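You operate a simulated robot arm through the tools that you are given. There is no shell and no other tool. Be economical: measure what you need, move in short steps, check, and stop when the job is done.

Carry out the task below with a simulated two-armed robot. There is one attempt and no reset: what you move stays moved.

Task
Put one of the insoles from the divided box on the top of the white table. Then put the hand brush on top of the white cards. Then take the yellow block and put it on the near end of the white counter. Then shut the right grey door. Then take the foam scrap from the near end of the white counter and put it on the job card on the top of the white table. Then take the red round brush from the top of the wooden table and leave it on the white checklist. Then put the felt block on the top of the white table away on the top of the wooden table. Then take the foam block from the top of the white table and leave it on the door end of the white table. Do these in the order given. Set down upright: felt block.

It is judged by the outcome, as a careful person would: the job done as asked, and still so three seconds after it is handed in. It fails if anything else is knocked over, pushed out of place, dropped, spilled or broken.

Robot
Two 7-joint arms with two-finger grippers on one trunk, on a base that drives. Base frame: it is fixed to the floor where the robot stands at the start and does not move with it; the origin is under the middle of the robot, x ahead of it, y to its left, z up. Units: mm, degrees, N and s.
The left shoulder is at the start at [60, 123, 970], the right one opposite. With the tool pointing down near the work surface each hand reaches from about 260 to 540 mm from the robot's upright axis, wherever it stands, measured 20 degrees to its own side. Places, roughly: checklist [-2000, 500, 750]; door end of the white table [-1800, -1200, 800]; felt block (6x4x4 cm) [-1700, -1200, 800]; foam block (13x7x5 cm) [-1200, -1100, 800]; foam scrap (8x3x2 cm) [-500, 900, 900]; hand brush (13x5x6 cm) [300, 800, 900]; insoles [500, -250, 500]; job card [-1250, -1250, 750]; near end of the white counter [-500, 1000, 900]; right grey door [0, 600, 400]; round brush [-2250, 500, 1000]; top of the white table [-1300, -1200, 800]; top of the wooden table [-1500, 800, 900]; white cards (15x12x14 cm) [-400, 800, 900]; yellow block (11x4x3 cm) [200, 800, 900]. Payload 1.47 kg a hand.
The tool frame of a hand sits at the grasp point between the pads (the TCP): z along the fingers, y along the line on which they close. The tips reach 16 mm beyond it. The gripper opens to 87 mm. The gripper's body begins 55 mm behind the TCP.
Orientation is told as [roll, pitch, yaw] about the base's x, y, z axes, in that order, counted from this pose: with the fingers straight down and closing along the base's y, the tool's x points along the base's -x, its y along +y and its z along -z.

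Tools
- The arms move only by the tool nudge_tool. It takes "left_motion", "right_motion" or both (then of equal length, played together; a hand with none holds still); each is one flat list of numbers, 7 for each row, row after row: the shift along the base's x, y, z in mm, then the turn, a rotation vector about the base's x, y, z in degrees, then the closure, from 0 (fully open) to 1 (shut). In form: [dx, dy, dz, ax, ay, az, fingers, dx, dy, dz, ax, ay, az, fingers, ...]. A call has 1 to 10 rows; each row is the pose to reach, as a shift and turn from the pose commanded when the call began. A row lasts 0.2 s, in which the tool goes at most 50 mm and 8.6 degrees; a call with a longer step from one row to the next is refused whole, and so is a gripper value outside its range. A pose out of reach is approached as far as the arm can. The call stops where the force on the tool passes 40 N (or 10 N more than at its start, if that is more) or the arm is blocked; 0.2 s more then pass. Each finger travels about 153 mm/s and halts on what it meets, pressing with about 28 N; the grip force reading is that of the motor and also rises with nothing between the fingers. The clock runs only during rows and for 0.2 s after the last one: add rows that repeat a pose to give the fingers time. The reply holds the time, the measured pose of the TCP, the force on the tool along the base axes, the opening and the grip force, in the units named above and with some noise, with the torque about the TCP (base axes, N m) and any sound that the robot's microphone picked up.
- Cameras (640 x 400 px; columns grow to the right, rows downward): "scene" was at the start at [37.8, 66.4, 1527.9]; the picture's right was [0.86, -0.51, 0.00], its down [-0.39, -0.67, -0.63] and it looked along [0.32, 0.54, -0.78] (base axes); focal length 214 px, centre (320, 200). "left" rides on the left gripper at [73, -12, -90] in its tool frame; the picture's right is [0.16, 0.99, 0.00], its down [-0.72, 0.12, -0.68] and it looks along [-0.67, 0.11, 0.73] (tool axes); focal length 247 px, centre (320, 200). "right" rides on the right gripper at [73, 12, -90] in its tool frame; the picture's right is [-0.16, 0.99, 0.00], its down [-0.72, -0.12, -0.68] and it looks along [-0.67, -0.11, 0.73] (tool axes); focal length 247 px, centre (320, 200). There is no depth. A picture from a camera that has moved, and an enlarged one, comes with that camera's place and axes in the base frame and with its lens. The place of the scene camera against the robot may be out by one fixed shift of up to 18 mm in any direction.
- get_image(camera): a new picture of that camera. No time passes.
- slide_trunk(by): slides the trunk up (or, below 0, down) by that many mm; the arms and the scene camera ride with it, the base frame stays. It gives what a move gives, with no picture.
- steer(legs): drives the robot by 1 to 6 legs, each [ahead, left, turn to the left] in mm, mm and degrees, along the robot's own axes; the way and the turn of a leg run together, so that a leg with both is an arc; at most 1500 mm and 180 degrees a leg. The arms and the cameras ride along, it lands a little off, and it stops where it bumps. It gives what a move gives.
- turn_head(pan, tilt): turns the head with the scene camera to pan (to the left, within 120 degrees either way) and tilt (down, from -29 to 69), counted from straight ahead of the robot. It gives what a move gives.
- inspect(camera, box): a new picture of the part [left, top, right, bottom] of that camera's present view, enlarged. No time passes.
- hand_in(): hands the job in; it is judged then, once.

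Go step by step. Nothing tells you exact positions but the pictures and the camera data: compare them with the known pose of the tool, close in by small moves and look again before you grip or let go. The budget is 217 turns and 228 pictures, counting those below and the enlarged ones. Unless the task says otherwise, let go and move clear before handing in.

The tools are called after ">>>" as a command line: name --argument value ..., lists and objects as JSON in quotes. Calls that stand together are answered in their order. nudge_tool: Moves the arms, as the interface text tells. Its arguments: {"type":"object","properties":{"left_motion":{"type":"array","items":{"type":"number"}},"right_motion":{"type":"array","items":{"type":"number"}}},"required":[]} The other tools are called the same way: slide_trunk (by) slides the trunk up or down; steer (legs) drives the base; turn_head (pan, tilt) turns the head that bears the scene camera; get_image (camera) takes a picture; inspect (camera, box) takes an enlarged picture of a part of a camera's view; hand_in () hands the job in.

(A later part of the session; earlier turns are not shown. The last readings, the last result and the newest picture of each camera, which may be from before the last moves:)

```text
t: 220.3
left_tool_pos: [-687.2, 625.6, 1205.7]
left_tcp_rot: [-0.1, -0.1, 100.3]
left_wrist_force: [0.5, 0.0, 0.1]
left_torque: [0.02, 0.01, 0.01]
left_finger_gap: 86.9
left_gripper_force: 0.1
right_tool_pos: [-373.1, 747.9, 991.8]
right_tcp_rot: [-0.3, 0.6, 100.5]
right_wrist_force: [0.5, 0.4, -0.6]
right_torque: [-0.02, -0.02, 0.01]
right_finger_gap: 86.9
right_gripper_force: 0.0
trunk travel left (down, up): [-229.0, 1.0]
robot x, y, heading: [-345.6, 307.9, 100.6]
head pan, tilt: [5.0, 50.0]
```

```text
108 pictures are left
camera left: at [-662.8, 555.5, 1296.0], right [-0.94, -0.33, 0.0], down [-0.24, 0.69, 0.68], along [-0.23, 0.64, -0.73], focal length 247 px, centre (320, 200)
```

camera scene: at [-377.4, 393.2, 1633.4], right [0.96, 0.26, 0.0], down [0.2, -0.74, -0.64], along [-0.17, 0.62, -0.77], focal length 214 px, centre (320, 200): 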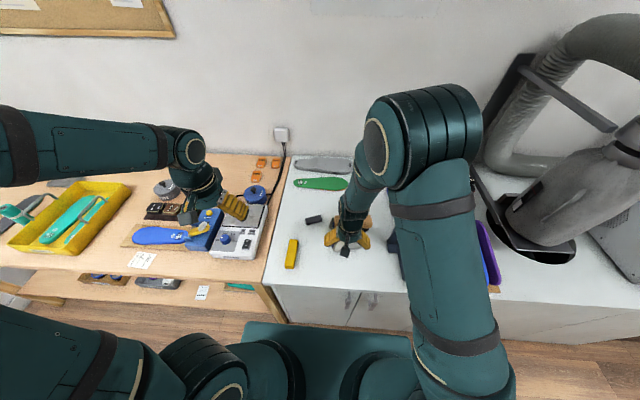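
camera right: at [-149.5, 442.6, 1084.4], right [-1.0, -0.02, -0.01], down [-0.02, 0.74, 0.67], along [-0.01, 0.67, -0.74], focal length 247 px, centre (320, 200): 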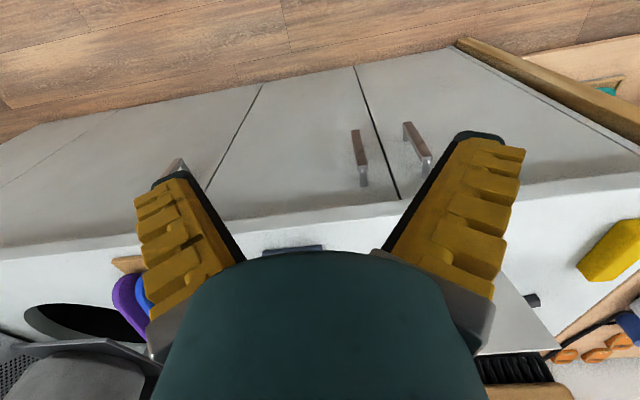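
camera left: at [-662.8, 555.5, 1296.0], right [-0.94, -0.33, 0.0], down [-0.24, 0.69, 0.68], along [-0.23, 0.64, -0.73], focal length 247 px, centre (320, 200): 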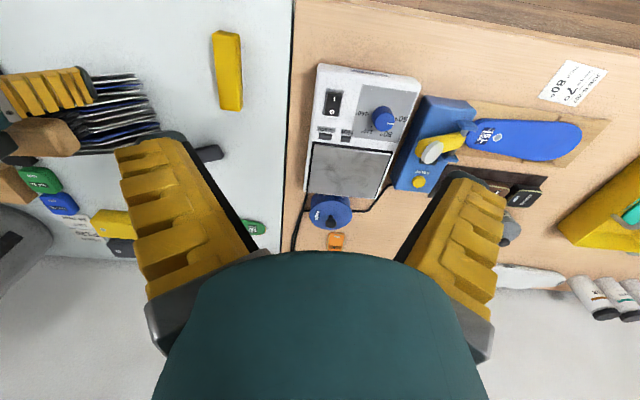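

The arm retraction was refused and the right hand rode low over the cards. Inspecting closely before anything else moves.

>>> inspect --camera "left" --box '[0, 30, 240, 230]'

>>> inspect --camera "scene" --box '[280, 160, 440, 290]'

>>> get_image --camera "right"

```text
2.00 times, centred on (120, 130) of left
camera zoom: at [-662.8, 555.5, 1296.0], right [-0.94, -0.33, 0.0], down [-0.24, 0.69, 0.68], along [-0.23, 0.64, -0.73], focal length 494 px, centre (720, 340)
```

zoom: 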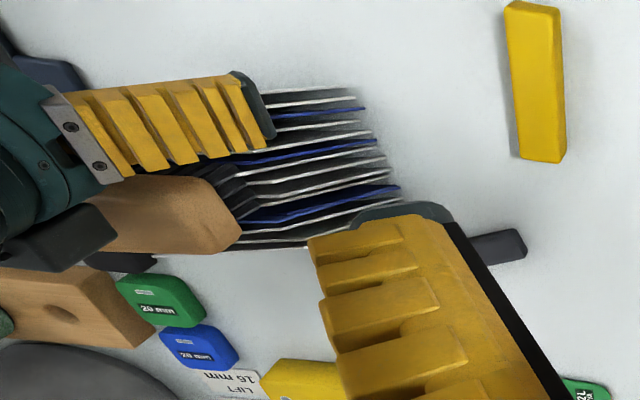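

```text
3.08 times, centred on (360, 225) of scene
camera zoom: at [-377.4, 393.2, 1633.4], right [0.96, 0.26, 0.0], down [0.2, -0.74, -0.64], along [-0.17, 0.62, -0.77], focal length 660 px, centre (197, 123)
```

zoom: 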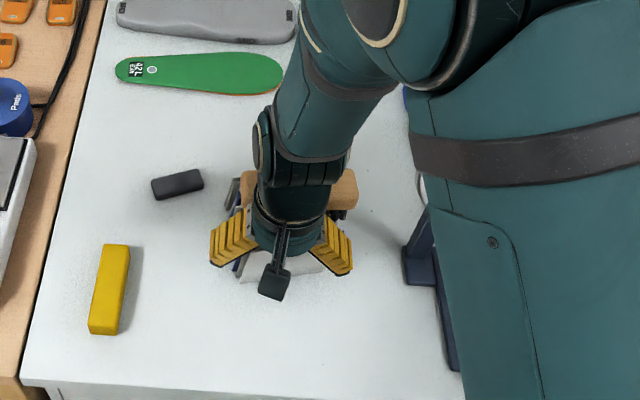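

```text
105 pictures are left
camera right: at [-372.4, 676.6, 1083.4], right [-1.0, -0.03, -0.01], down [-0.02, 0.74, 0.67], along [-0.01, 0.67, -0.74], focal length 247 px, centre (320, 200)
```

right: 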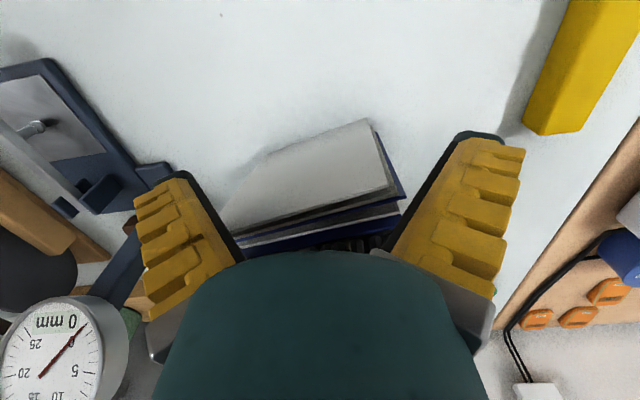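

The brush still sits on the cards and no force shows. I'll back the right hand out exactly along the way it came, then raise it.

>>> nudge_tool --right_motion '[4, -20, 0, 0, 0, 0, 0, 9, -50, 0, 0, 0, 0, 0, 17, -95, 0, 0, 0, 0, 0, 25, -140, 0, 0, 0, 0, 0, 30, -165, 30, 0, 0, 0, 0, 40, -170, 75, 0, 0, 0, 0, 60, -170, 118, 0, 0, 0, 0, 90, -165, 155, 0, 0, 0, 0, 120, -160, 190, 0, 0, 0, 0]'

>>> inspect --camera "scene" --box '[280, 160, 440, 290]'

>>> inspect --camera "left" --box '[0, 30, 240, 230]'

```text
t: 222.3
left_tool_pos: [-685.5, 626.5, 1206.7]
left_tcp_rot: [-0.1, -0.1, 100.4]
left_wrist_force: [0.8, -0.5, -0.1]
left_torque: [-0.02, -0.01, 0.0]
left_finger_gap: 86.9
left_gripper_force: 0.1
right_tool_pos: [-255.1, 607.6, 1194.7]
right_tcp_rot: [-0.6, 0.8, 100.4]
right_wrist_force: [0.7, -0.3, 0.1]
right_torque: [0.0, 0.06, -0.02]
right_finger_gap: 86.9
right_gripper_force: 0.1
right hand out of reach, approached as far as the arm can: row 5, 6, 7, 8, 9
trunk travel left (down, up): [-229.0, 1.0]
robot x, y, heading: [-345.2, 306.7, 100.5]
head pan, tilt: [5.0, 50.0]
```

```text
3.08 times, centred on (360, 225) of scene
camera zoom: at [-375.8, 394.3, 1633.3], right [0.96, 0.27, 0.0], down [0.2, -0.74, -0.64], along [-0.17, 0.62, -0.77], focal length 660 px, centre (197, 123)
```

zoom: 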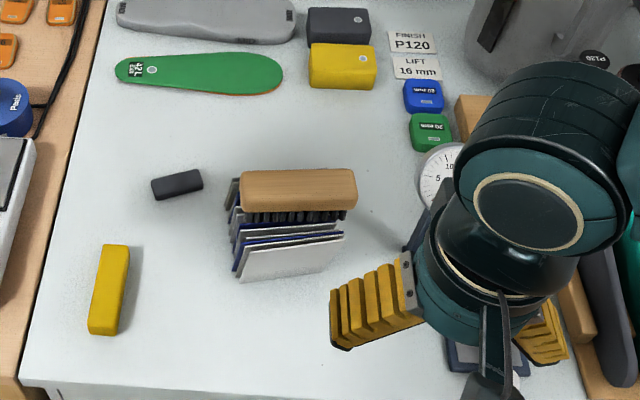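

```text
2.00 times, centred on (120, 130) of left
camera zoom: at [-661.6, 556.4, 1296.0], right [-0.94, -0.33, 0.0], down [-0.24, 0.69, 0.68], along [-0.23, 0.64, -0.73], focal length 494 px, centre (720, 340)
```

zoom: 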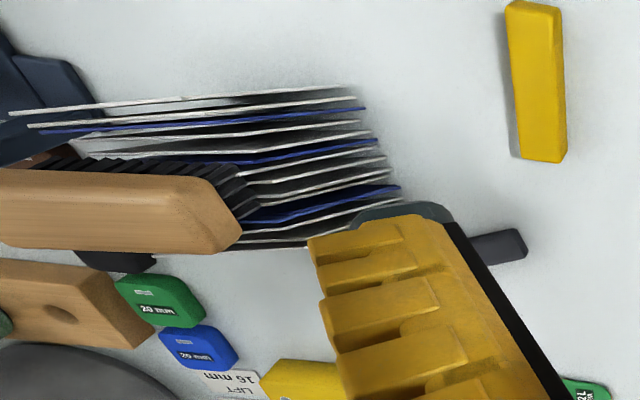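

Brush and cards are unchanged. Now the foam scrap at (-540, 890), long axis ~25°: moving the left hand over it with rotation.

>>> nudge_tool --left_motion '[15, 25, -16, 0, 0, -7.5, 0, 29, 51, -33, 0, 0, -15, 0, 44, 76, -50, 0, 0, -22.5, 0, 58, 102, -66, 0, 0, -30, 0, 73, 127, -83, 0, 0, -37.5, 0, 88, 152, -100, 0, 0, -45, 0, 102, 178, -116, 0, 0, -52.5, 0, 117, 203, -133, 0, 0, -60, 0, 131, 228, -150, 0, 0, -67.5, 0, 146, 254, -166, 0, 0, -75, 0]'

>>> get_image --camera "left"

>>> get_image --camera "scene"

```text
t: 224.5
left_tool_pos: [-540.9, 880.9, 1038.4]
left_tcp_rot: [-0.2, 0.0, 25.2]
left_wrist_force: [0.0, 0.1, 1.6]
left_torque: [-0.04, 0.01, -0.01]
left_finger_gap: 87.0
left_gripper_force: 0.0
right_tool_pos: [-257.2, 607.9, 1193.2]
right_tcp_rot: [-0.2, 0.8, 100.5]
right_wrist_force: [0.5, 0.3, -0.2]
right_torque: [-0.02, 0.02, 0.02]
right_finger_gap: 87.0
right_gripper_force: 0.0
trunk travel left (down, up): [-229.0, 1.0]
robot x, y, heading: [-343.3, 305.2, 100.3]
head pan, tilt: [5.0, 50.0]
```

```text
102 pictures are left
camera left: at [-603.0, 839.1, 1127.9], right [-0.56, 0.83, 0.0], down [0.6, 0.41, 0.68], along [0.56, 0.38, -0.73], focal length 247 px, centre (320, 200)
```

left: 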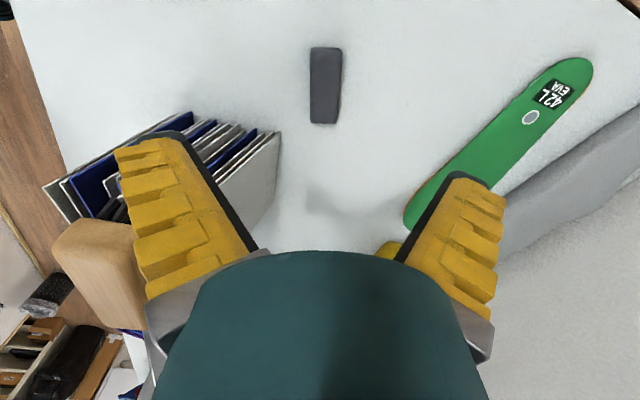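

```text
101 pictures are left
camera scene: at [-377.1, 394.4, 1633.4], right [0.96, 0.27, 0.0], down [0.2, -0.74, -0.64], along [-0.17, 0.62, -0.77], focal length 214 px, centre (320, 200)
```

scene: 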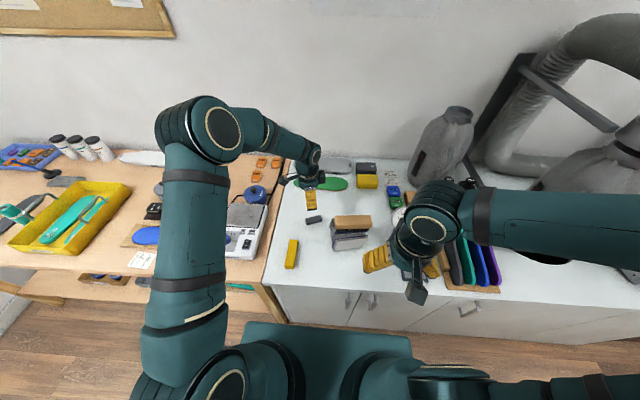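

Scrap is centred nearly under the hand (counter is at z≈870). Small correction and descent.

>>> nudge_tool --left_motion '[1, 4, -40, 0, 0, 0, 0, 2, 8, -85, 0, 0, 0, 0, 2, 8, -115, 0, 0, 0, 0, 2, 8, -135, 0, 0, 0, 0.2, 2, 8, -145, 0, 0, 0, 0.3, 2, 8, -147, 0, 0, 0, 0.35]'

>>> get_image --camera "left"

```text
t: 225.9
left_tool_pos: [-538.8, 886.1, 892.1]
left_tcp_rot: [-0.1, -0.1, 25.3]
left_wrist_force: [-0.4, -0.4, -0.1]
left_torque: [-0.01, -0.01, 0.01]
left_finger_gap: 61.3
left_gripper_force: 3.4
right_tool_pos: [-258.0, 607.0, 1195.7]
right_tcp_rot: [-0.2, 0.9, 100.5]
right_wrist_force: [0.1, -0.3, 0.1]
right_torque: [0.0, 0.01, -0.02]
right_finger_gap: 86.9
right_gripper_force: 0.0
trunk travel left (down, up): [-229.0, 1.0]
robot x, y, heading: [-342.7, 305.9, 100.1]
head pan, tilt: [5.0, 50.0]
```

```text
100 pictures are left
camera left: at [-600.9, 845.7, 982.2], right [-0.57, 0.82, 0.0], down [0.6, 0.41, 0.68], along [0.56, 0.38, -0.73], focal length 247 px, centre (320, 200)
```

left: 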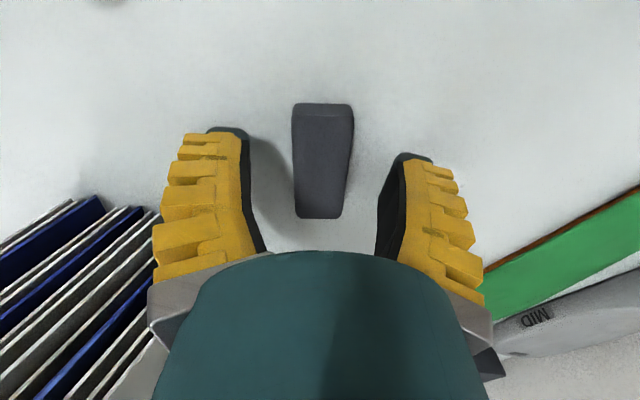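

Scrap sits between the fingers. Lowering a few mm and closing.

>>> nudge_tool --left_motion '[0, 0, -4, 0, 0, 0, 0.4, 0, 0, -5, 0, 0, 0, 0.6, 0, 0, -5, 0, 0, 0, 0.8, 0, 0, -5, 0, 0, 0, 0.9, 0, 0, -5, 0, 0, 0, 0.9]'

>>> nudge_tool --left_motion '[0, 0, 15, 0, 0, 0, 0.9, 0, 0, 55, 0, 0, 0, 0.9, 0, 0, 100, 0, 0, 0, 0.9, 0, 0, 145, 0, 0, 0, 0.9, 0, 0, 190, 0, 0, 0, 0.9]'

>>> get_image --camera "left"

```text
t: 227.1
left_tool_pos: [-539.2, 888.3, 887.5]
left_tcp_rot: [0.0, -0.1, 25.3]
left_wrist_force: [-0.1, 0.4, 0.4]
left_torque: [-0.01, 0.02, 0.01]
left_finger_gap: 12.1
left_gripper_force: 9.8
right_tool_pos: [-256.7, 607.7, 1194.2]
right_tcp_rot: [-0.2, 0.7, 100.5]
right_wrist_force: [-0.2, 0.5, 0.0]
right_torque: [-0.03, 0.01, 0.0]
right_finger_gap: 86.9
right_gripper_force: 0.1
trunk travel left (down, up): [-229.0, 1.0]
robot x, y, heading: [-341.9, 304.6, 100.3]
head pan, tilt: [5.0, 50.0]
```

```text
t: 228.3
left_tool_pos: [-539.8, 889.5, 1078.0]
left_tcp_rot: [-0.2, -0.1, 25.4]
left_wrist_force: [0.7, 0.0, -0.5]
left_torque: [0.02, 0.01, 0.03]
left_finger_gap: 15.5
left_gripper_force: 5.3
right_tool_pos: [-256.2, 606.2, 1195.2]
right_tcp_rot: [-0.2, 0.7, 100.5]
right_wrist_force: [0.0, -0.1, -0.2]
right_torque: [0.0, -0.02, 0.01]
right_finger_gap: 87.0
right_gripper_force: 0.1
trunk travel left (down, up): [-229.0, 1.0]
robot x, y, heading: [-346.2, 313.5, 100.7]
head pan, tilt: [5.0, 50.0]
```

```text
99 pictures are left
camera left: at [-600.8, 848.1, 1167.6], right [-0.56, 0.83, 0.0], down [0.6, 0.41, 0.68], along [0.56, 0.38, -0.73], focal length 247 px, centre (320, 200)
```

left: 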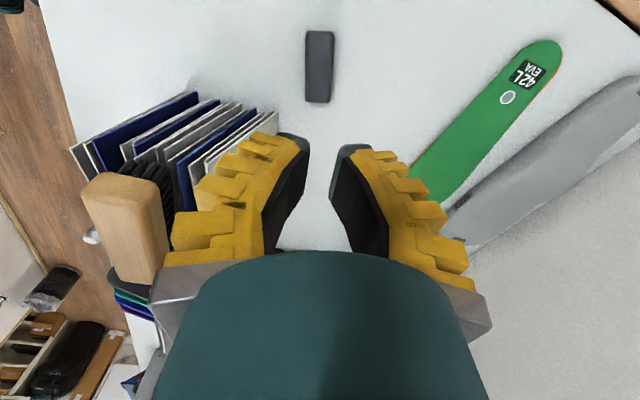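

The fingers closed above it: the scrap's top is really at z≈863. Reopening and going lower.

>>> nudge_tool --left_motion '[2, -1, 0, 0, 0, 0, 0.3, 4, -3, -45, 0, 0, 0, 0.3, 4, -3, -90, 0, 0, 0, 0.3, 4, -3, -135, 0, 0, 0, 0.3, 4, -3, -175, 0, 0, 0, 0.3, 4, -3, -195, 0, 0, 0, 0.3, 4, -3, -205, 0, 0, 0, 0.3, 4, -3, -211, 0, 0, 0, 0.3]'

>>> get_image --camera "left"

```text
t: 230.1
left_tool_pos: [-533.6, 885.6, 871.5]
left_tcp_rot: [0.3, -0.5, 25.3]
left_wrist_force: [-3.4, -1.4, 43.4]
left_torque: [-1.25, -0.49, -0.27]
left_finger_gap: 69.1
left_gripper_force: 25.6
right_tool_pos: [-257.3, 605.6, 1195.4]
right_tcp_rot: [-0.1, 0.7, 100.6]
right_wrist_force: [-0.3, -0.5, -0.5]
right_torque: [0.01, -0.01, 0.01]
right_finger_gap: 86.8
right_gripper_force: 0.1
trunk travel left (down, up): [-229.0, 1.0]
robot x, y, heading: [-346.2, 308.3, 100.4]
head pan, tilt: [5.0, 50.0]
```

```text
98 pictures are left
camera left: at [-596.0, 843.9, 961.6], right [-0.57, 0.82, 0.01], down [0.6, 0.41, 0.68], along [0.56, 0.39, -0.73], focal length 247 px, centre (320, 200)
```

left: 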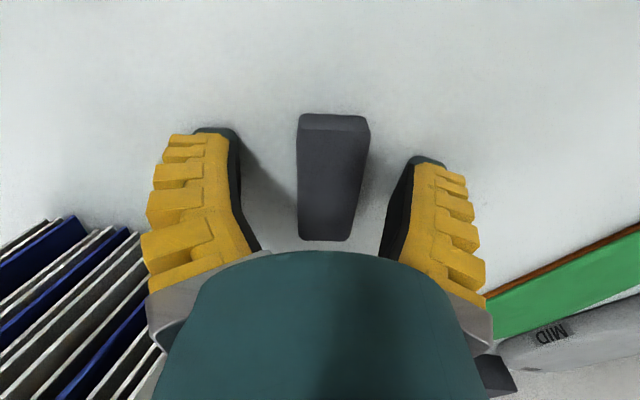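

Fingertips touch the counter at TCP z≈872. Raising 2–3 mm and closing.

>>> nudge_tool --left_motion '[-2, 1, 7, 0, 0, 0, 0.3, -2, 1, 7, 0, 0, 0, 0.5, -2, 1, 7, 0, 0, 0, 0.7, -2, 1, 7, 0, 0, 0, 0.9, -2, 1, 7, 0, 0, 0, 0.9]'

>>> get_image --camera "left"

```text
t: 231.3
left_tool_pos: [-535.2, 884.6, 877.3]
left_tcp_rot: [0.0, -0.1, 25.3]
left_wrist_force: [4.2, -0.6, 33.0]
left_torque: [-0.06, -0.09, -0.04]
left_finger_gap: 15.5
left_gripper_force: 28.2
right_tool_pos: [-256.2, 604.8, 1194.1]
right_tcp_rot: [-0.2, 0.6, 100.6]
right_wrist_force: [-1.3, 0.5, 0.0]
right_torque: [0.0, -0.02, 0.01]
right_finger_gap: 87.2
right_gripper_force: 0.0
trunk travel left (down, up): [-229.0, 1.0]
robot x, y, heading: [-347.8, 306.3, 100.2]
head pan, tilt: [5.0, 50.0]
```

```text
97 pictures are left
camera left: at [-597.5, 842.4, 966.2], right [-0.56, 0.83, 0.0], down [0.6, 0.41, 0.68], along [0.56, 0.39, -0.73], focal length 247 px, centre (320, 200)
```

left: 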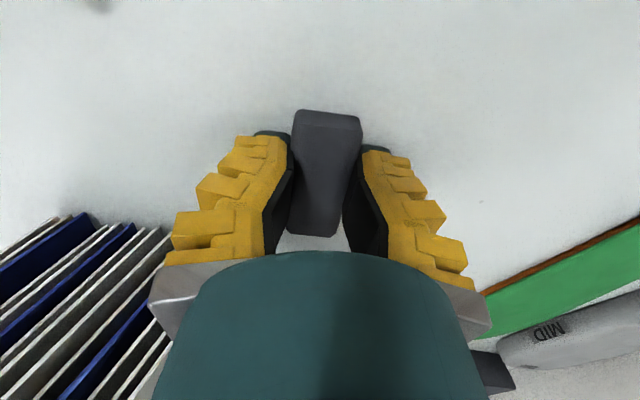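

It appears pinched between the tips. Lifting and checking.

>>> nudge_tool --left_motion '[0, 0, 10, 0, 0, 0, 0.95, 0, 0, 30, 0, 0, 0, 0.95, 0, 0, 60, 0, 0, 0, 0.95, 0, 0, 100, 0, 0, 0, 0.95, 0, 0, 145, 0, 0, 0, 0.95, 0, 0, 190, 0, 0, 0, 0.95]'

>>> get_image --camera "left"

```text
t: 232.7
left_tool_pos: [-538.1, 882.8, 1067.6]
left_tcp_rot: [0.0, -0.1, 25.3]
left_wrist_force: [0.1, -0.5, 0.2]
left_torque: [-0.01, 0.04, -0.01]
left_finger_gap: 16.1
left_gripper_force: 28.1
right_tool_pos: [-256.9, 606.0, 1194.6]
right_tcp_rot: [-0.2, 0.6, 100.5]
right_wrist_force: [-0.3, 0.0, 0.4]
right_torque: [0.03, 0.02, -0.02]
right_finger_gap: 86.9
right_gripper_force: 0.0
trunk travel left (down, up): [-229.0, 1.0]
robot x, y, heading: [-345.2, 306.0, 100.4]
head pan, tilt: [5.0, 50.0]
```

```text
96 pictures are left
camera left: at [-599.2, 841.2, 1158.3], right [-0.56, 0.83, 0.0], down [0.6, 0.41, 0.68], along [0.56, 0.38, -0.73], focal length 247 px, centre (320, 200)
```

left: 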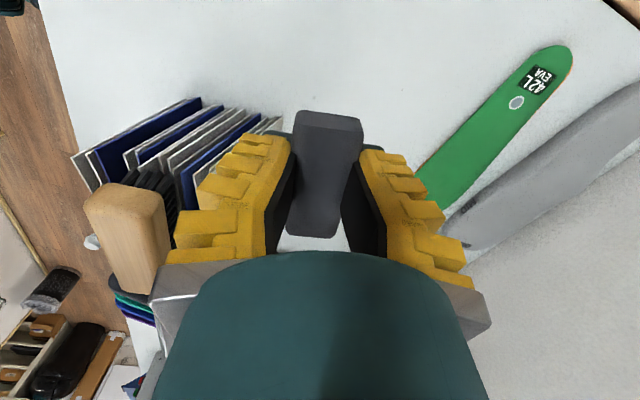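

Scrap is held. Retracting the hand, then driving toward the white table and turning around.

>>> nudge_tool --left_motion '[-15, -25, 10, 0, 0, 7.5, 0.95, -29, -51, 20, 0, 0, 15, 0.95, -44, -76, 30, 0, 0, 22.5, 0.95, -58, -102, 40, 0, 0, 30, 0.95, -73, -127, 50, 0, 0, 37.5, 0.95, -88, -152, 60, 0, 0, 45, 0.95, -102, -178, 70, 0, 0, 52.5, 0.95, -117, -203, 80, 0, 0, 60, 0.95, -131, -228, 90, 0, 0, 67.5, 0.95, -146, -254, 100, 0, 0, 75, 0.95]'

>>> steer --legs '[[-300, 0, -0.4], [0, 650, 0], [0, 650, 0]]'

>>> steer --legs '[[0, 0, -179]]'

>>> turn_head --pan 0 --tilt 50

>>> get_image --camera "scene"

```text
t: 234.9
left_tool_pos: [-681.6, 629.0, 1163.3]
left_tcp_rot: [0.0, -0.2, 100.4]
left_wrist_force: [-0.4, -0.4, 0.5]
left_torque: [0.0, 0.07, 0.0]
left_finger_gap: 15.7
left_gripper_force: 28.2
right_tool_pos: [-258.4, 605.8, 1196.0]
right_tcp_rot: [-0.2, 0.7, 100.5]
right_wrist_force: [0.8, -0.3, -0.6]
right_torque: [0.04, 0.01, 0.0]
right_finger_gap: 86.9
right_gripper_force: 0.0
trunk travel left (down, up): [-229.0, 1.0]
robot x, y, heading: [-344.7, 306.5, 100.6]
head pan, tilt: [5.0, 50.0]
```

```text
t: 248.5
left_tool_pos: [-1911.9, 113.6, 1161.5]
left_tcp_rot: [-0.2, 0.0, 99.6]
left_wrist_force: [-0.2, -1.0, -0.7]
left_torque: [-0.03, 0.0, -0.02]
left_finger_gap: 16.1
left_gripper_force: 28.4
right_tool_pos: [-1489.1, 86.7, 1195.8]
right_tcp_rot: [-0.3, 0.7, 99.9]
right_wrist_force: [0.1, -0.5, 1.1]
right_torque: [-0.01, 0.0, -0.02]
right_finger_gap: 87.1
right_gripper_force: 0.2
trunk travel left (down, up): [-229.0, 1.0]
robot x, y, heading: [-1578.7, -210.2, 99.7]
head pan, tilt: [5.0, 50.0]
```

```text
t: 256.2
left_tool_pos: [-1236.1, -528.6, 1160.8]
left_tcp_rot: [-0.1, -0.1, -78.8]
left_wrist_force: [0.5, 0.6, -0.1]
left_torque: [-0.04, -0.01, 0.03]
left_finger_gap: 16.2
left_gripper_force: 28.1
right_tool_pos: [-1662.4, -512.0, 1195.1]
right_tcp_rot: [-0.2, 0.9, -78.4]
right_wrist_force: [0.1, -0.9, 0.0]
right_torque: [-0.02, 0.02, 0.0]
right_finger_gap: 86.9
right_gripper_force: 0.1
trunk travel left (down, up): [-229.0, 1.0]
robot x, y, heading: [-1579.8, -209.5, -78.6]
head pan, tilt: [5.0, 50.0]
```

```text
t: 256.8
left_tool_pos: [-1236.3, -527.7, 1161.3]
left_tcp_rot: [-0.1, -0.2, -78.7]
left_wrist_force: [1.0, 0.2, 0.8]
left_torque: [-0.01, 0.01, 0.01]
left_finger_gap: 16.2
left_gripper_force: 27.6
right_tool_pos: [-1660.4, -511.6, 1194.6]
right_tcp_rot: [-0.2, 0.7, -78.4]
right_wrist_force: [-0.2, 0.2, -0.1]
right_torque: [0.04, 0.0, -0.01]
right_finger_gap: 87.0
right_gripper_force: 0.0
trunk travel left (down, up): [-229.0, 1.0]
robot x, y, heading: [-1576.3, -210.8, -78.9]
head pan, tilt: [0.0, 50.0]
```

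```text
95 pictures are left
camera scene: at [-1572.6, -296.4, 1633.5], right [-0.98, -0.2, 0.0], down [-0.15, 0.75, -0.64], along [0.13, -0.63, -0.77], focal length 214 px, centre (320, 200)
```

scene: 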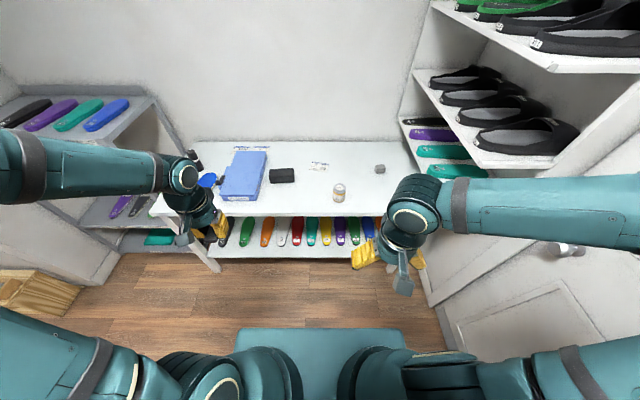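

The white table is ahead with the job card near (-1375, -1223). Moving up to the table, aligned for the left hand.

>>> steer --legs '[[0, -85, -1], [365, 0, 0]]'

>>> turn_head --pan 8 --tilt 60

>>> get_image --camera "scene"

>>> inspect --camera "scene" --box '[240, 60, 440, 200]'

```text
t: 260.2
left_tool_pos: [-1258.4, -915.1, 1161.5]
left_tcp_rot: [-0.1, 0.0, -79.8]
left_wrist_force: [-0.1, -0.6, 0.0]
left_torque: [0.0, 0.03, 0.0]
left_finger_gap: 16.2
left_gripper_force: 28.8
right_tool_pos: [-1683.2, -891.1, 1195.7]
right_tcp_rot: [-0.2, 0.8, -79.5]
right_wrist_force: [0.6, -0.5, -0.4]
right_torque: [-0.03, -0.02, 0.02]
right_finger_gap: 87.0
right_gripper_force: 0.1
trunk travel left (down, up): [-229.0, 1.0]
robot x, y, heading: [-1598.4, -591.2, -79.5]
head pan, tilt: [0.0, 50.0]
```

```text
t: 260.9
left_tool_pos: [-1259.4, -913.8, 1161.9]
left_tcp_rot: [-0.1, -0.2, -79.7]
left_wrist_force: [0.2, 0.1, -0.3]
left_torque: [0.0, 0.02, -0.01]
left_finger_gap: 16.4
left_gripper_force: 27.9
right_tool_pos: [-1681.9, -890.1, 1194.9]
right_tcp_rot: [-0.2, 0.8, -79.5]
right_wrist_force: [0.0, -0.1, 0.6]
right_torque: [0.0, 0.0, -0.01]
right_finger_gap: 87.2
right_gripper_force: 0.0
trunk travel left (down, up): [-229.0, 1.0]
robot x, y, heading: [-1596.1, -594.8, -79.8]
head pan, tilt: [8.0, 60.0]
```

```text
94 pictures are left
camera scene: at [-1583.3, -664.0, 1620.9], right [-0.95, -0.31, 0.0], down [-0.27, 0.82, -0.5], along [0.16, -0.48, -0.87], focal length 214 px, centre (320, 200)
```

scene: 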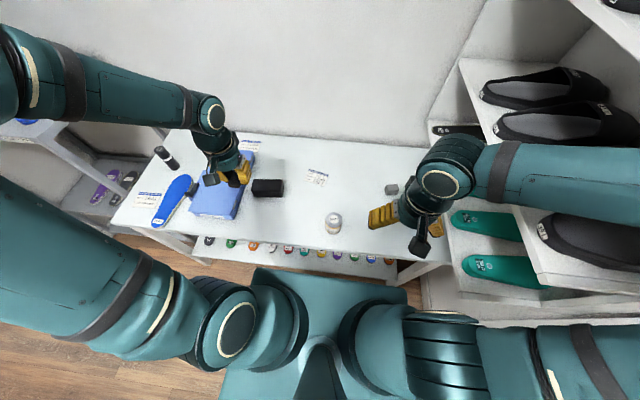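

```text
2.86 times, centred on (340, 130) of scene
camera zoom: at [-1583.3, -664.0, 1620.9], right [-0.95, -0.31, 0.0], down [-0.27, 0.82, -0.5], along [0.16, -0.48, -0.87], focal length 613 px, centre (263, 400)
```

zoom: 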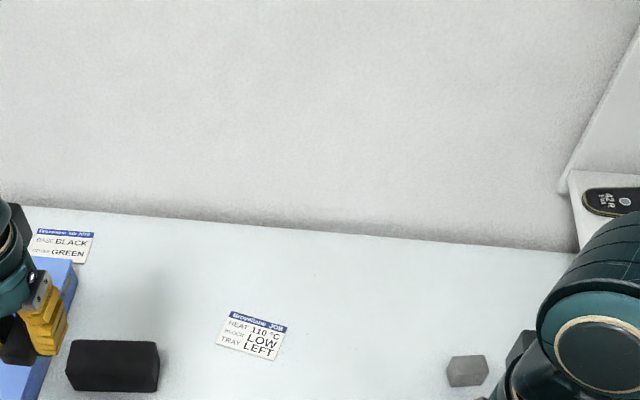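

There are several cards; zooming to read which is the job card.

>>> inspect --camera "scene" --box '[300, 160, 336, 190]'

>>> inspect --camera "scene" --box '[225, 130, 275, 160]'

>>> get_image --camera "left"

```text
13.33 times, centred on (318, 175) of scene
camera zoom: at [-1583.3, -664.0, 1620.9], right [-0.95, -0.31, 0.0], down [-0.27, 0.82, -0.5], along [0.16, -0.48, -0.87], focal length 2860 px, centre (347, 533)
```

zoom: 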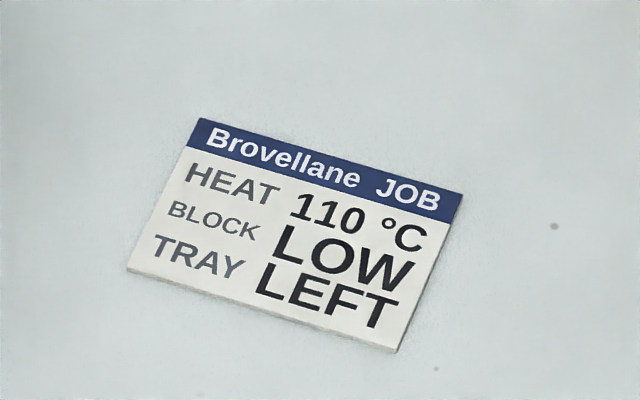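

```text
12.80 times, centred on (250, 145) of scene
camera zoom: at [-1583.3, -664.0, 1620.9], right [-0.95, -0.31, 0.0], down [-0.27, 0.82, -0.5], along [0.16, -0.48, -0.87], focal length 2745 px, centre (1216, 904)
```

zoom: 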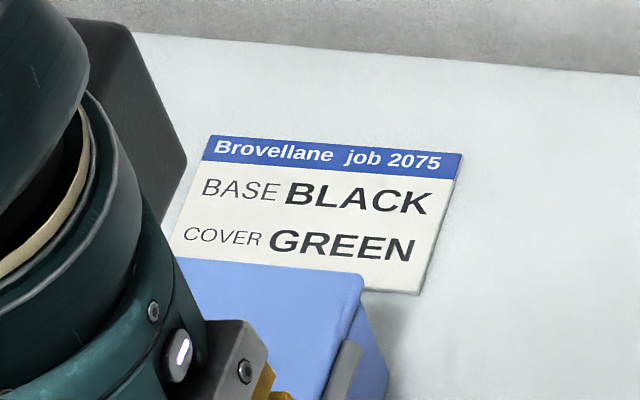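

```text
90 pictures are left
camera left: at [-1283.9, -843.8, 1251.8], right [0.94, 0.33, 0.0], down [0.24, -0.69, 0.68], along [0.23, -0.64, -0.73], focal length 247 px, centre (320, 200)
```

left: 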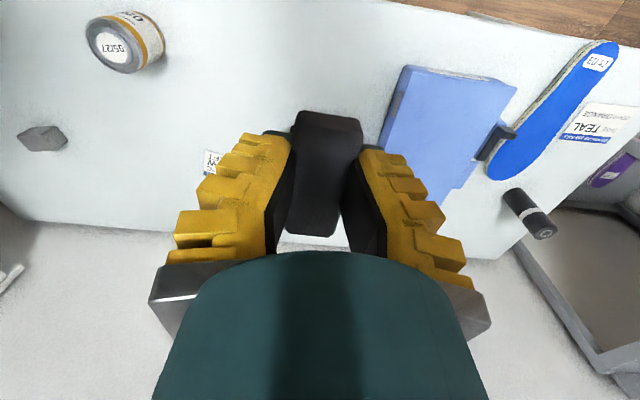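

"Brovellane JOB" is the job card, centre (-1378, -1225), 100×71 mm. Moving the left hand over it, turning the scrap along the card.

>>> nudge_tool --left_motion '[-10, -28, -8, 0, 0, -8.5, 0.95, -20, -56, -16, 0, 0, -17, 0.95, -32, -85, -25, 0, 0, -25.5, 0.95, -45, -115, -35, 0, 0, -34, 0.95, -57, -145, -48, 0, 0, -42.5, 0.95, -70, -176, -62, 0, 0, -51, 0.95, -82, -208, -78, 0, 0, -59.5, 0.95, -95, -240, -95, 0, 0, -68, 0.95, -107, -272, -112, 0, 0, -76.5, 0.95, -119, -300, -130, 0, 0, -85, 0.95]'

>>> get_image --camera "left"

>>> get_image --camera "scene"

```text
t: 263.1
left_tool_pos: [-1378.0, -1214.0, 1028.6]
left_tcp_rot: [-0.1, 0.0, -164.9]
left_wrist_force: [0.1, -0.5, 0.5]
left_torque: [0.04, 0.03, 0.01]
left_finger_gap: 16.3
left_gripper_force: 28.0
right_tool_pos: [-1684.2, -891.1, 1194.6]
right_tcp_rot: [-0.2, 0.8, -79.5]
right_wrist_force: [0.0, -0.7, -0.3]
right_torque: [-0.05, 0.0, -0.01]
right_finger_gap: 87.0
right_gripper_force: 0.1
trunk travel left (down, up): [-229.0, 1.0]
robot x, y, heading: [-1596.0, -588.9, -79.5]
head pan, tilt: [8.0, 60.0]
```

```text
89 pictures are left
camera left: at [-1310.8, -1183.5, 1119.5], right [0.41, -0.91, 0.0], down [-0.67, -0.3, 0.68], along [-0.62, -0.28, -0.73], focal length 247 px, centre (320, 200)
```

left: 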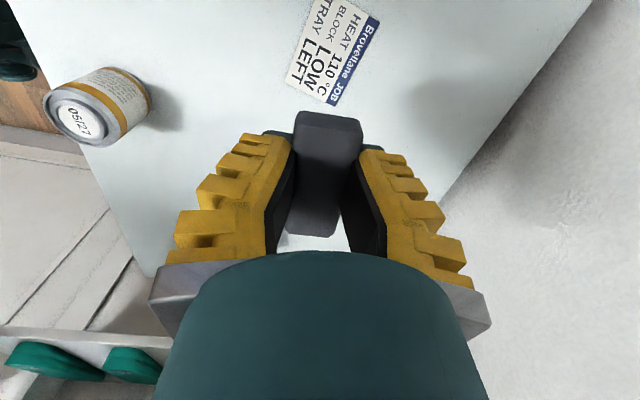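

```text
88 pictures are left
camera scene: at [-1583.5, -665.4, 1620.8], right [-0.95, -0.32, 0.0], down [-0.27, 0.82, -0.5], along [0.16, -0.47, -0.87], focal length 214 px, centre (320, 200)
```

scene: 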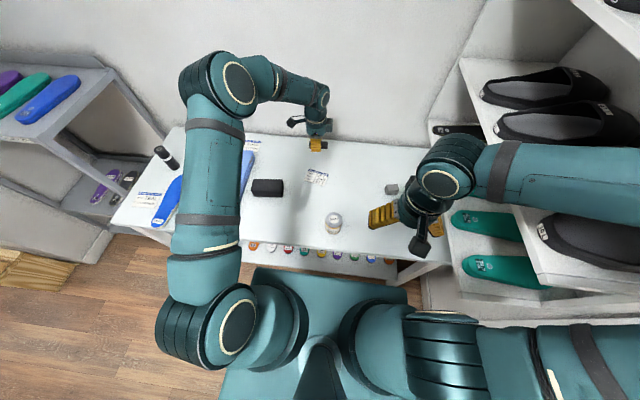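

Reach is fine. Card centre by the hand camera is ≈(-1362, -1221). Adjusting and lowering.

>>> nudge_tool --left_motion '[5, -3, -30, 0, 0, -4, 0.95, 11, -5, -70, 0, 0, -8, 0.95, 16, -7, -115, 0, 0, -10, 0.95, 16, -7, -155, 0, 0, -10, 0.95, 16, -7, -185, 0, 0, -10, 0.95]'

>>> get_image --camera "left"

>>> inspect --camera "scene" --box '[270, 120, 370, 200]'

```text
t: 264.3
left_tool_pos: [-1361.8, -1221.2, 847.1]
left_tcp_rot: [-0.1, 0.0, -174.7]
left_wrist_force: [-0.6, 0.9, 0.0]
left_torque: [-0.04, 0.01, 0.01]
left_finger_gap: 16.2
left_gripper_force: 28.2
right_tool_pos: [-1683.7, -890.6, 1194.8]
right_tcp_rot: [-0.2, 0.8, -79.5]
right_wrist_force: [-0.1, -1.0, -0.3]
right_torque: [0.01, -0.01, 0.01]
right_finger_gap: 87.0
right_gripper_force: 0.1
trunk travel left (down, up): [-229.0, 1.0]
robot x, y, heading: [-1593.7, -592.9, -79.2]
head pan, tilt: [8.0, 60.0]
```

```text
87 pictures are left
camera left: at [-1290.8, -1201.5, 937.0], right [0.25, -0.97, 0.0], down [-0.71, -0.18, 0.68], along [-0.66, -0.17, -0.73], focal length 247 px, centre (320, 200)
```

left: 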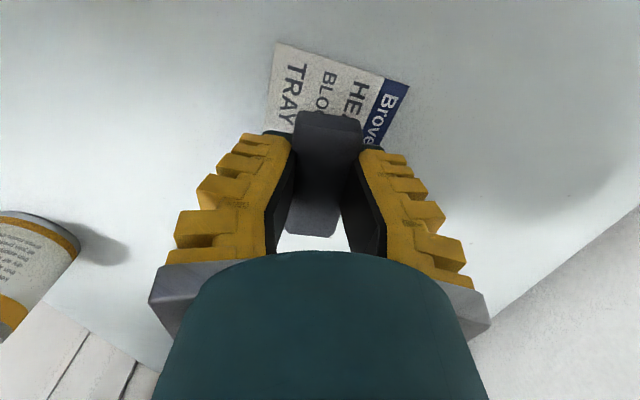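

```text
5.00 times, centred on (320, 160) of scene
camera zoom: at [-1583.1, -664.8, 1620.9], right [-0.95, -0.31, 0.0], down [-0.27, 0.82, -0.5], along [0.16, -0.47, -0.87], focal length 1072 px, centre (320, 400)
```

zoom: 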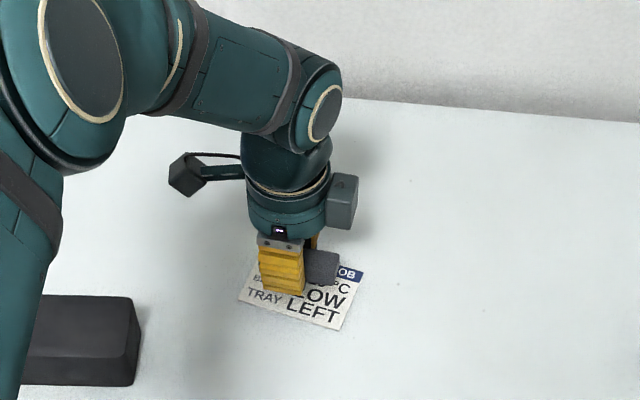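

Card's edge fits a centre at (-1371, -1223). Shifting 8 mm and lowering to contact.

>>> nudge_tool --left_motion '[-8, -2, -6, 0, 0, 0, 0.95, -8, -2, -12, 0, 0, 0, 0.95, -8, -2, -17, 0, 0, 0, 0.95, -8, -2, -21, 0, 0, 0, 0.95]'

>>> get_image --camera "left"

```text
t: 265.3
left_tool_pos: [-1369.8, -1223.1, 824.5]
left_tcp_rot: [0.0, 0.0, -174.7]
left_wrist_force: [0.0, -0.9, 0.9]
left_torque: [0.0, 0.01, -0.01]
left_finger_gap: 16.3
left_gripper_force: 27.7
right_tool_pos: [-1683.1, -889.8, 1193.6]
right_tcp_rot: [-0.3, 0.9, -79.5]
right_wrist_force: [0.3, -0.4, -0.5]
right_torque: [0.0, -0.01, -0.01]
right_finger_gap: 86.9
right_gripper_force: 0.0
trunk travel left (down, up): [-229.0, 1.0]
robot x, y, heading: [-1593.7, -594.6, -79.5]
head pan, tilt: [8.0, 60.0]
```

```text
85 pictures are left
camera left: at [-1298.9, -1204.7, 915.6], right [0.25, -0.97, 0.0], down [-0.71, -0.18, 0.68], along [-0.66, -0.17, -0.73], focal length 247 px, centre (320, 200)
```

left: 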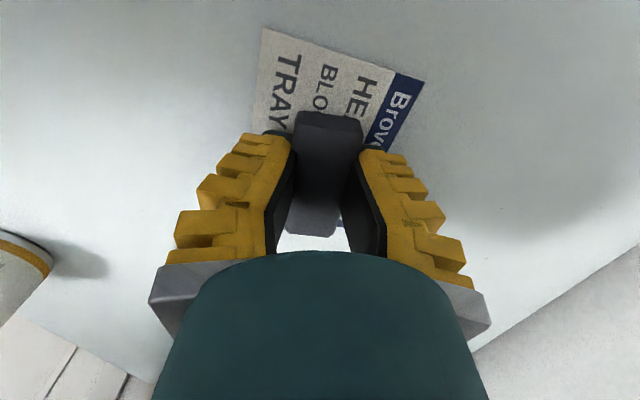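

No contact yet; continuing in 3 mm steps.

>>> nudge_tool --left_motion '[0, 0, -3, 0, 0, 0, 0.95, 0, 0, -6, 0, 0, 0, 0.95, 0, 0, -9, 0, 0, 0, 0.95]'

>>> nudge_tool --left_motion '[0, 0, -3, 0, 0, 0, 0.95, 0, 0, -5, 0, 0, 0, 0.95]'

```text
t: 266.1
left_tool_pos: [-1369.9, -1224.3, 819.2]
left_tcp_rot: [0.1, -0.1, -174.7]
left_wrist_force: [1.2, 0.2, 12.3]
left_torque: [-0.01, -0.03, -0.02]
left_finger_gap: 16.4
left_gripper_force: 27.3
right_tool_pos: [-1684.0, -890.1, 1195.4]
right_tcp_rot: [-0.2, 0.7, -79.4]
right_wrist_force: [-0.4, -0.1, -0.7]
right_torque: [0.03, -0.01, -0.01]
right_finger_gap: 87.3
right_gripper_force: 0.0
trunk travel left (down, up): [-229.0, 1.0]
robot x, y, heading: [-1596.0, -591.9, -79.6]
head pan, tilt: [8.0, 60.0]
```

```text
t: 266.9
left_tool_pos: [-1369.5, -1225.0, 818.2]
left_tcp_rot: [0.5, -0.2, -174.7]
left_wrist_force: [-1.1, 9.2, 22.6]
left_torque: [0.32, -0.01, -0.01]
left_finger_gap: 18.1
left_gripper_force: 28.1
right_tool_pos: [-1683.2, -888.1, 1195.6]
right_tcp_rot: [-0.2, 0.6, -79.5]
right_wrist_force: [0.9, 0.1, 0.6]
right_torque: [0.03, 0.01, 0.04]
right_finger_gap: 87.1
right_gripper_force: 0.1
trunk travel left (down, up): [-229.0, 1.0]
robot x, y, heading: [-1595.6, -590.5, -79.6]
head pan, tilt: [8.0, 60.0]
stopped in row 2 (left hand): the force on the tool passed its limit at 41 N (the readings are from after the stop); the commanded pose is now the measured one
```

Contact with the card reached. Easing up slightly, opening and rising.

>>> nudge_tool --left_motion '[0, 0, 2, 0, 0, 0, 0.8, 0, 0, 2, 0, 0, 0, 0.6, 0, 0, 3, 0, 0, 0, 0.4, 0, 0, 3, 0, 0, 0, 0.2, 0, 0, 4, 0, 0, 0, 0.2]'

>>> nudge_tool --left_motion '[0, 0, 20, 0, 0, 0, 0.2, 0, 0, 60, 0, 0, 0, 0.1, 0, 0, 105, 0, 0, 0, 0, 0, 0, 150, 0, 0, 0, 0]'

>>> get_image --camera "left"

>>> inspect --camera "scene" --box '[270, 130, 370, 210]'

```text
t: 268.1
left_tool_pos: [-1368.8, -1225.8, 817.4]
left_tcp_rot: [0.4, -0.1, -174.8]
left_wrist_force: [-0.6, 0.6, -1.0]
left_torque: [0.01, 0.03, 0.01]
left_finger_gap: 73.0
left_gripper_force: 2.6
right_tool_pos: [-1682.9, -890.7, 1195.1]
right_tcp_rot: [-0.2, 0.8, -79.5]
right_wrist_force: [-0.4, 0.2, -0.8]
right_torque: [-0.02, 0.0, 0.0]
right_finger_gap: 87.2
right_gripper_force: 0.2
trunk travel left (down, up): [-229.0, 1.0]
robot x, y, heading: [-1596.5, -593.6, -79.6]
head pan, tilt: [8.0, 60.0]
```

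```text
t: 269.1
left_tool_pos: [-1370.7, -1226.5, 970.2]
left_tcp_rot: [0.3, -0.2, -174.7]
left_wrist_force: [-0.7, 0.6, 0.8]
left_torque: [-0.06, 0.02, -0.01]
left_finger_gap: 87.3
left_gripper_force: 0.0
right_tool_pos: [-1682.3, -888.6, 1196.2]
right_tcp_rot: [-0.2, 0.8, -79.4]
right_wrist_force: [0.1, -0.2, 0.6]
right_torque: [-0.02, 0.01, 0.03]
right_finger_gap: 86.7
right_gripper_force: 0.0
trunk travel left (down, up): [-229.0, 1.0]
robot x, y, heading: [-1592.1, -588.0, -79.7]
head pan, tilt: [8.0, 60.0]
```

```text
84 pictures are left
camera left: at [-1299.3, -1207.1, 1060.3], right [0.25, -0.97, 0.0], down [-0.71, -0.18, 0.68], along [-0.66, -0.17, -0.73], focal length 247 px, centre (320, 200)
```

left: 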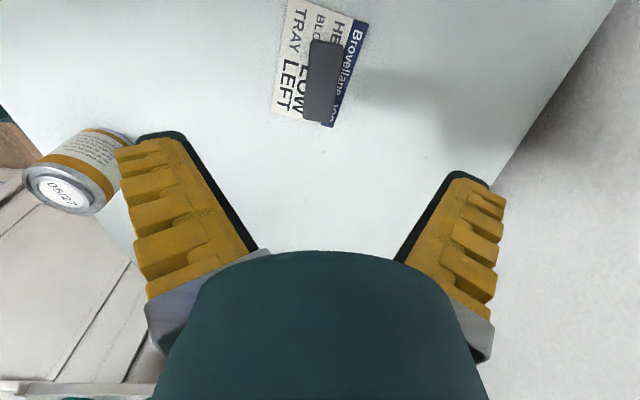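

```text
5.00 times, centred on (320, 170) of scene
camera zoom: at [-1583.5, -663.3, 1621.0], right [-0.95, -0.31, 0.0], down [-0.27, 0.82, -0.5], along [0.16, -0.48, -0.87], focal length 1072 px, centre (320, 350)
```

zoom: 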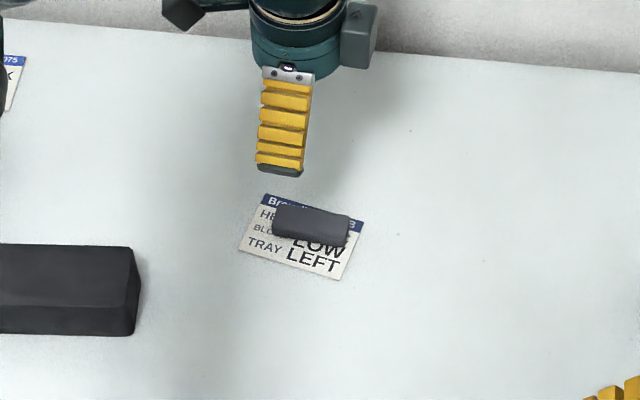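

Foam scrap lies on the job card. Retracting the left hand, then heading to the wooden table for the red round brush.

>>> nudge_tool --left_motion '[10, 28, 20, 0, 0, 8.5, 0, 20, 56, 40, 0, 0, 17, 0, 31, 86, 60, 0, 0, 25.5, 0, 42, 118, 80, 0, 0, 34, 0, 53, 150, 100, 0, 0, 42.5, 0, 64, 182, 120, 0, 0, 51, 0, 76, 215, 140, 0, 0, 59.5, 0, 88, 248, 160, 0, 0, 68, 0, 100, 280, 175, 0, 0, 76.5, 0, 111, 312, 190, 0, 0, 85, 0]'

>>> nudge_tool --left_motion '[0, 0, 0, 0, 0, 5, 0, 0, 0, 0, 0, 0, 10, 0]'

>>> steer --legs '[[-380, 0, 0], [0, 0, 179]]'

>>> turn_head --pan 15 --tilt 40

>>> get_image --camera "scene"

```text
t: 271.3
left_tool_pos: [-1258.7, -911.4, 1161.4]
left_tcp_rot: [0.2, -0.2, -89.6]
left_wrist_force: [0.4, -0.4, 0.4]
left_torque: [-0.02, 0.01, -0.01]
left_finger_gap: 87.4
left_gripper_force: 0.0
right_tool_pos: [-1683.8, -888.3, 1194.4]
right_tcp_rot: [-0.1, 0.8, -79.5]
right_wrist_force: [0.8, -0.2, 0.1]
right_torque: [-0.03, -0.03, -0.02]
right_finger_gap: 86.9
right_gripper_force: 0.1
trunk travel left (down, up): [-229.0, 1.0]
robot x, y, heading: [-1595.7, -593.3, -79.5]
head pan, tilt: [8.0, 60.0]
```

```text
t: 271.9
left_tool_pos: [-1258.3, -913.5, 1159.9]
left_tcp_rot: [0.3, 0.0, -79.6]
left_wrist_force: [-0.2, -0.1, -0.2]
left_torque: [-0.01, 0.01, -0.01]
left_finger_gap: 86.9
left_gripper_force: 0.0
right_tool_pos: [-1684.0, -890.6, 1193.6]
right_tcp_rot: [-0.2, 0.8, -79.5]
right_wrist_force: [-0.6, -0.7, -0.2]
right_torque: [0.05, 0.04, 0.0]
right_finger_gap: 87.1
right_gripper_force: 0.1
trunk travel left (down, up): [-229.0, 1.0]
robot x, y, heading: [-1597.4, -592.0, -79.5]
head pan, tilt: [8.0, 60.0]
```

```text
t: 281.6
left_tool_pos: [-1999.2, 112.5, 1159.7]
left_tcp_rot: [0.3, -0.1, 99.5]
left_wrist_force: [-0.2, -0.7, -0.1]
left_torque: [-0.01, -0.01, 0.02]
left_finger_gap: 87.3
left_gripper_force: 0.1
right_tool_pos: [-1575.2, 82.9, 1195.2]
right_tcp_rot: [-0.2, 0.8, 99.7]
right_wrist_force: [-0.9, 0.4, 0.8]
right_torque: [-0.02, -0.04, 0.0]
right_finger_gap: 86.8
right_gripper_force: 0.0
trunk travel left (down, up): [-229.0, 1.0]
robot x, y, heading: [-1666.4, -213.6, 99.7]
head pan, tilt: [8.0, 60.0]
```

```text
t: 282.4
left_tool_pos: [-1998.0, 111.8, 1159.1]
left_tcp_rot: [0.4, -0.1, 99.5]
left_wrist_force: [-0.5, 0.7, 0.1]
left_torque: [0.0, 0.0, 0.03]
left_finger_gap: 87.0
left_gripper_force: 0.0
right_tool_pos: [-1574.3, 82.9, 1195.6]
right_tcp_rot: [-0.1, 0.8, 99.7]
right_wrist_force: [0.3, -0.6, 0.5]
right_torque: [-0.01, 0.02, 0.0]
right_finger_gap: 87.2
right_gripper_force: 0.0
trunk travel left (down, up): [-229.0, 1.0]
robot x, y, heading: [-1669.5, -211.1, 99.6]
head pan, tilt: [15.0, 40.0]
```

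```text
82 pictures are left
camera scene: at [-1713.7, -126.1, 1647.6], right [0.91, 0.42, 0.0], down [0.27, -0.59, -0.77], along [-0.32, 0.7, -0.64], focal length 214 px, centre (320, 200)
```

scene: 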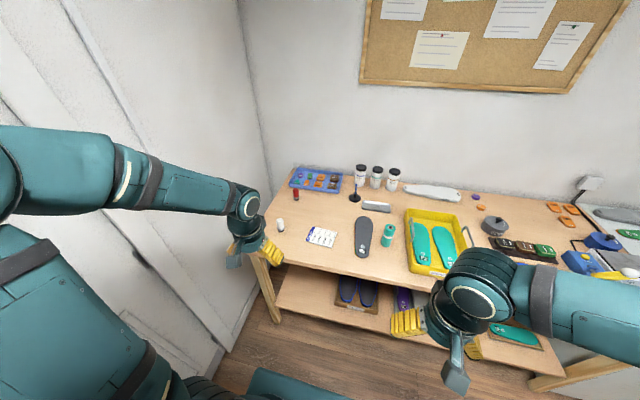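

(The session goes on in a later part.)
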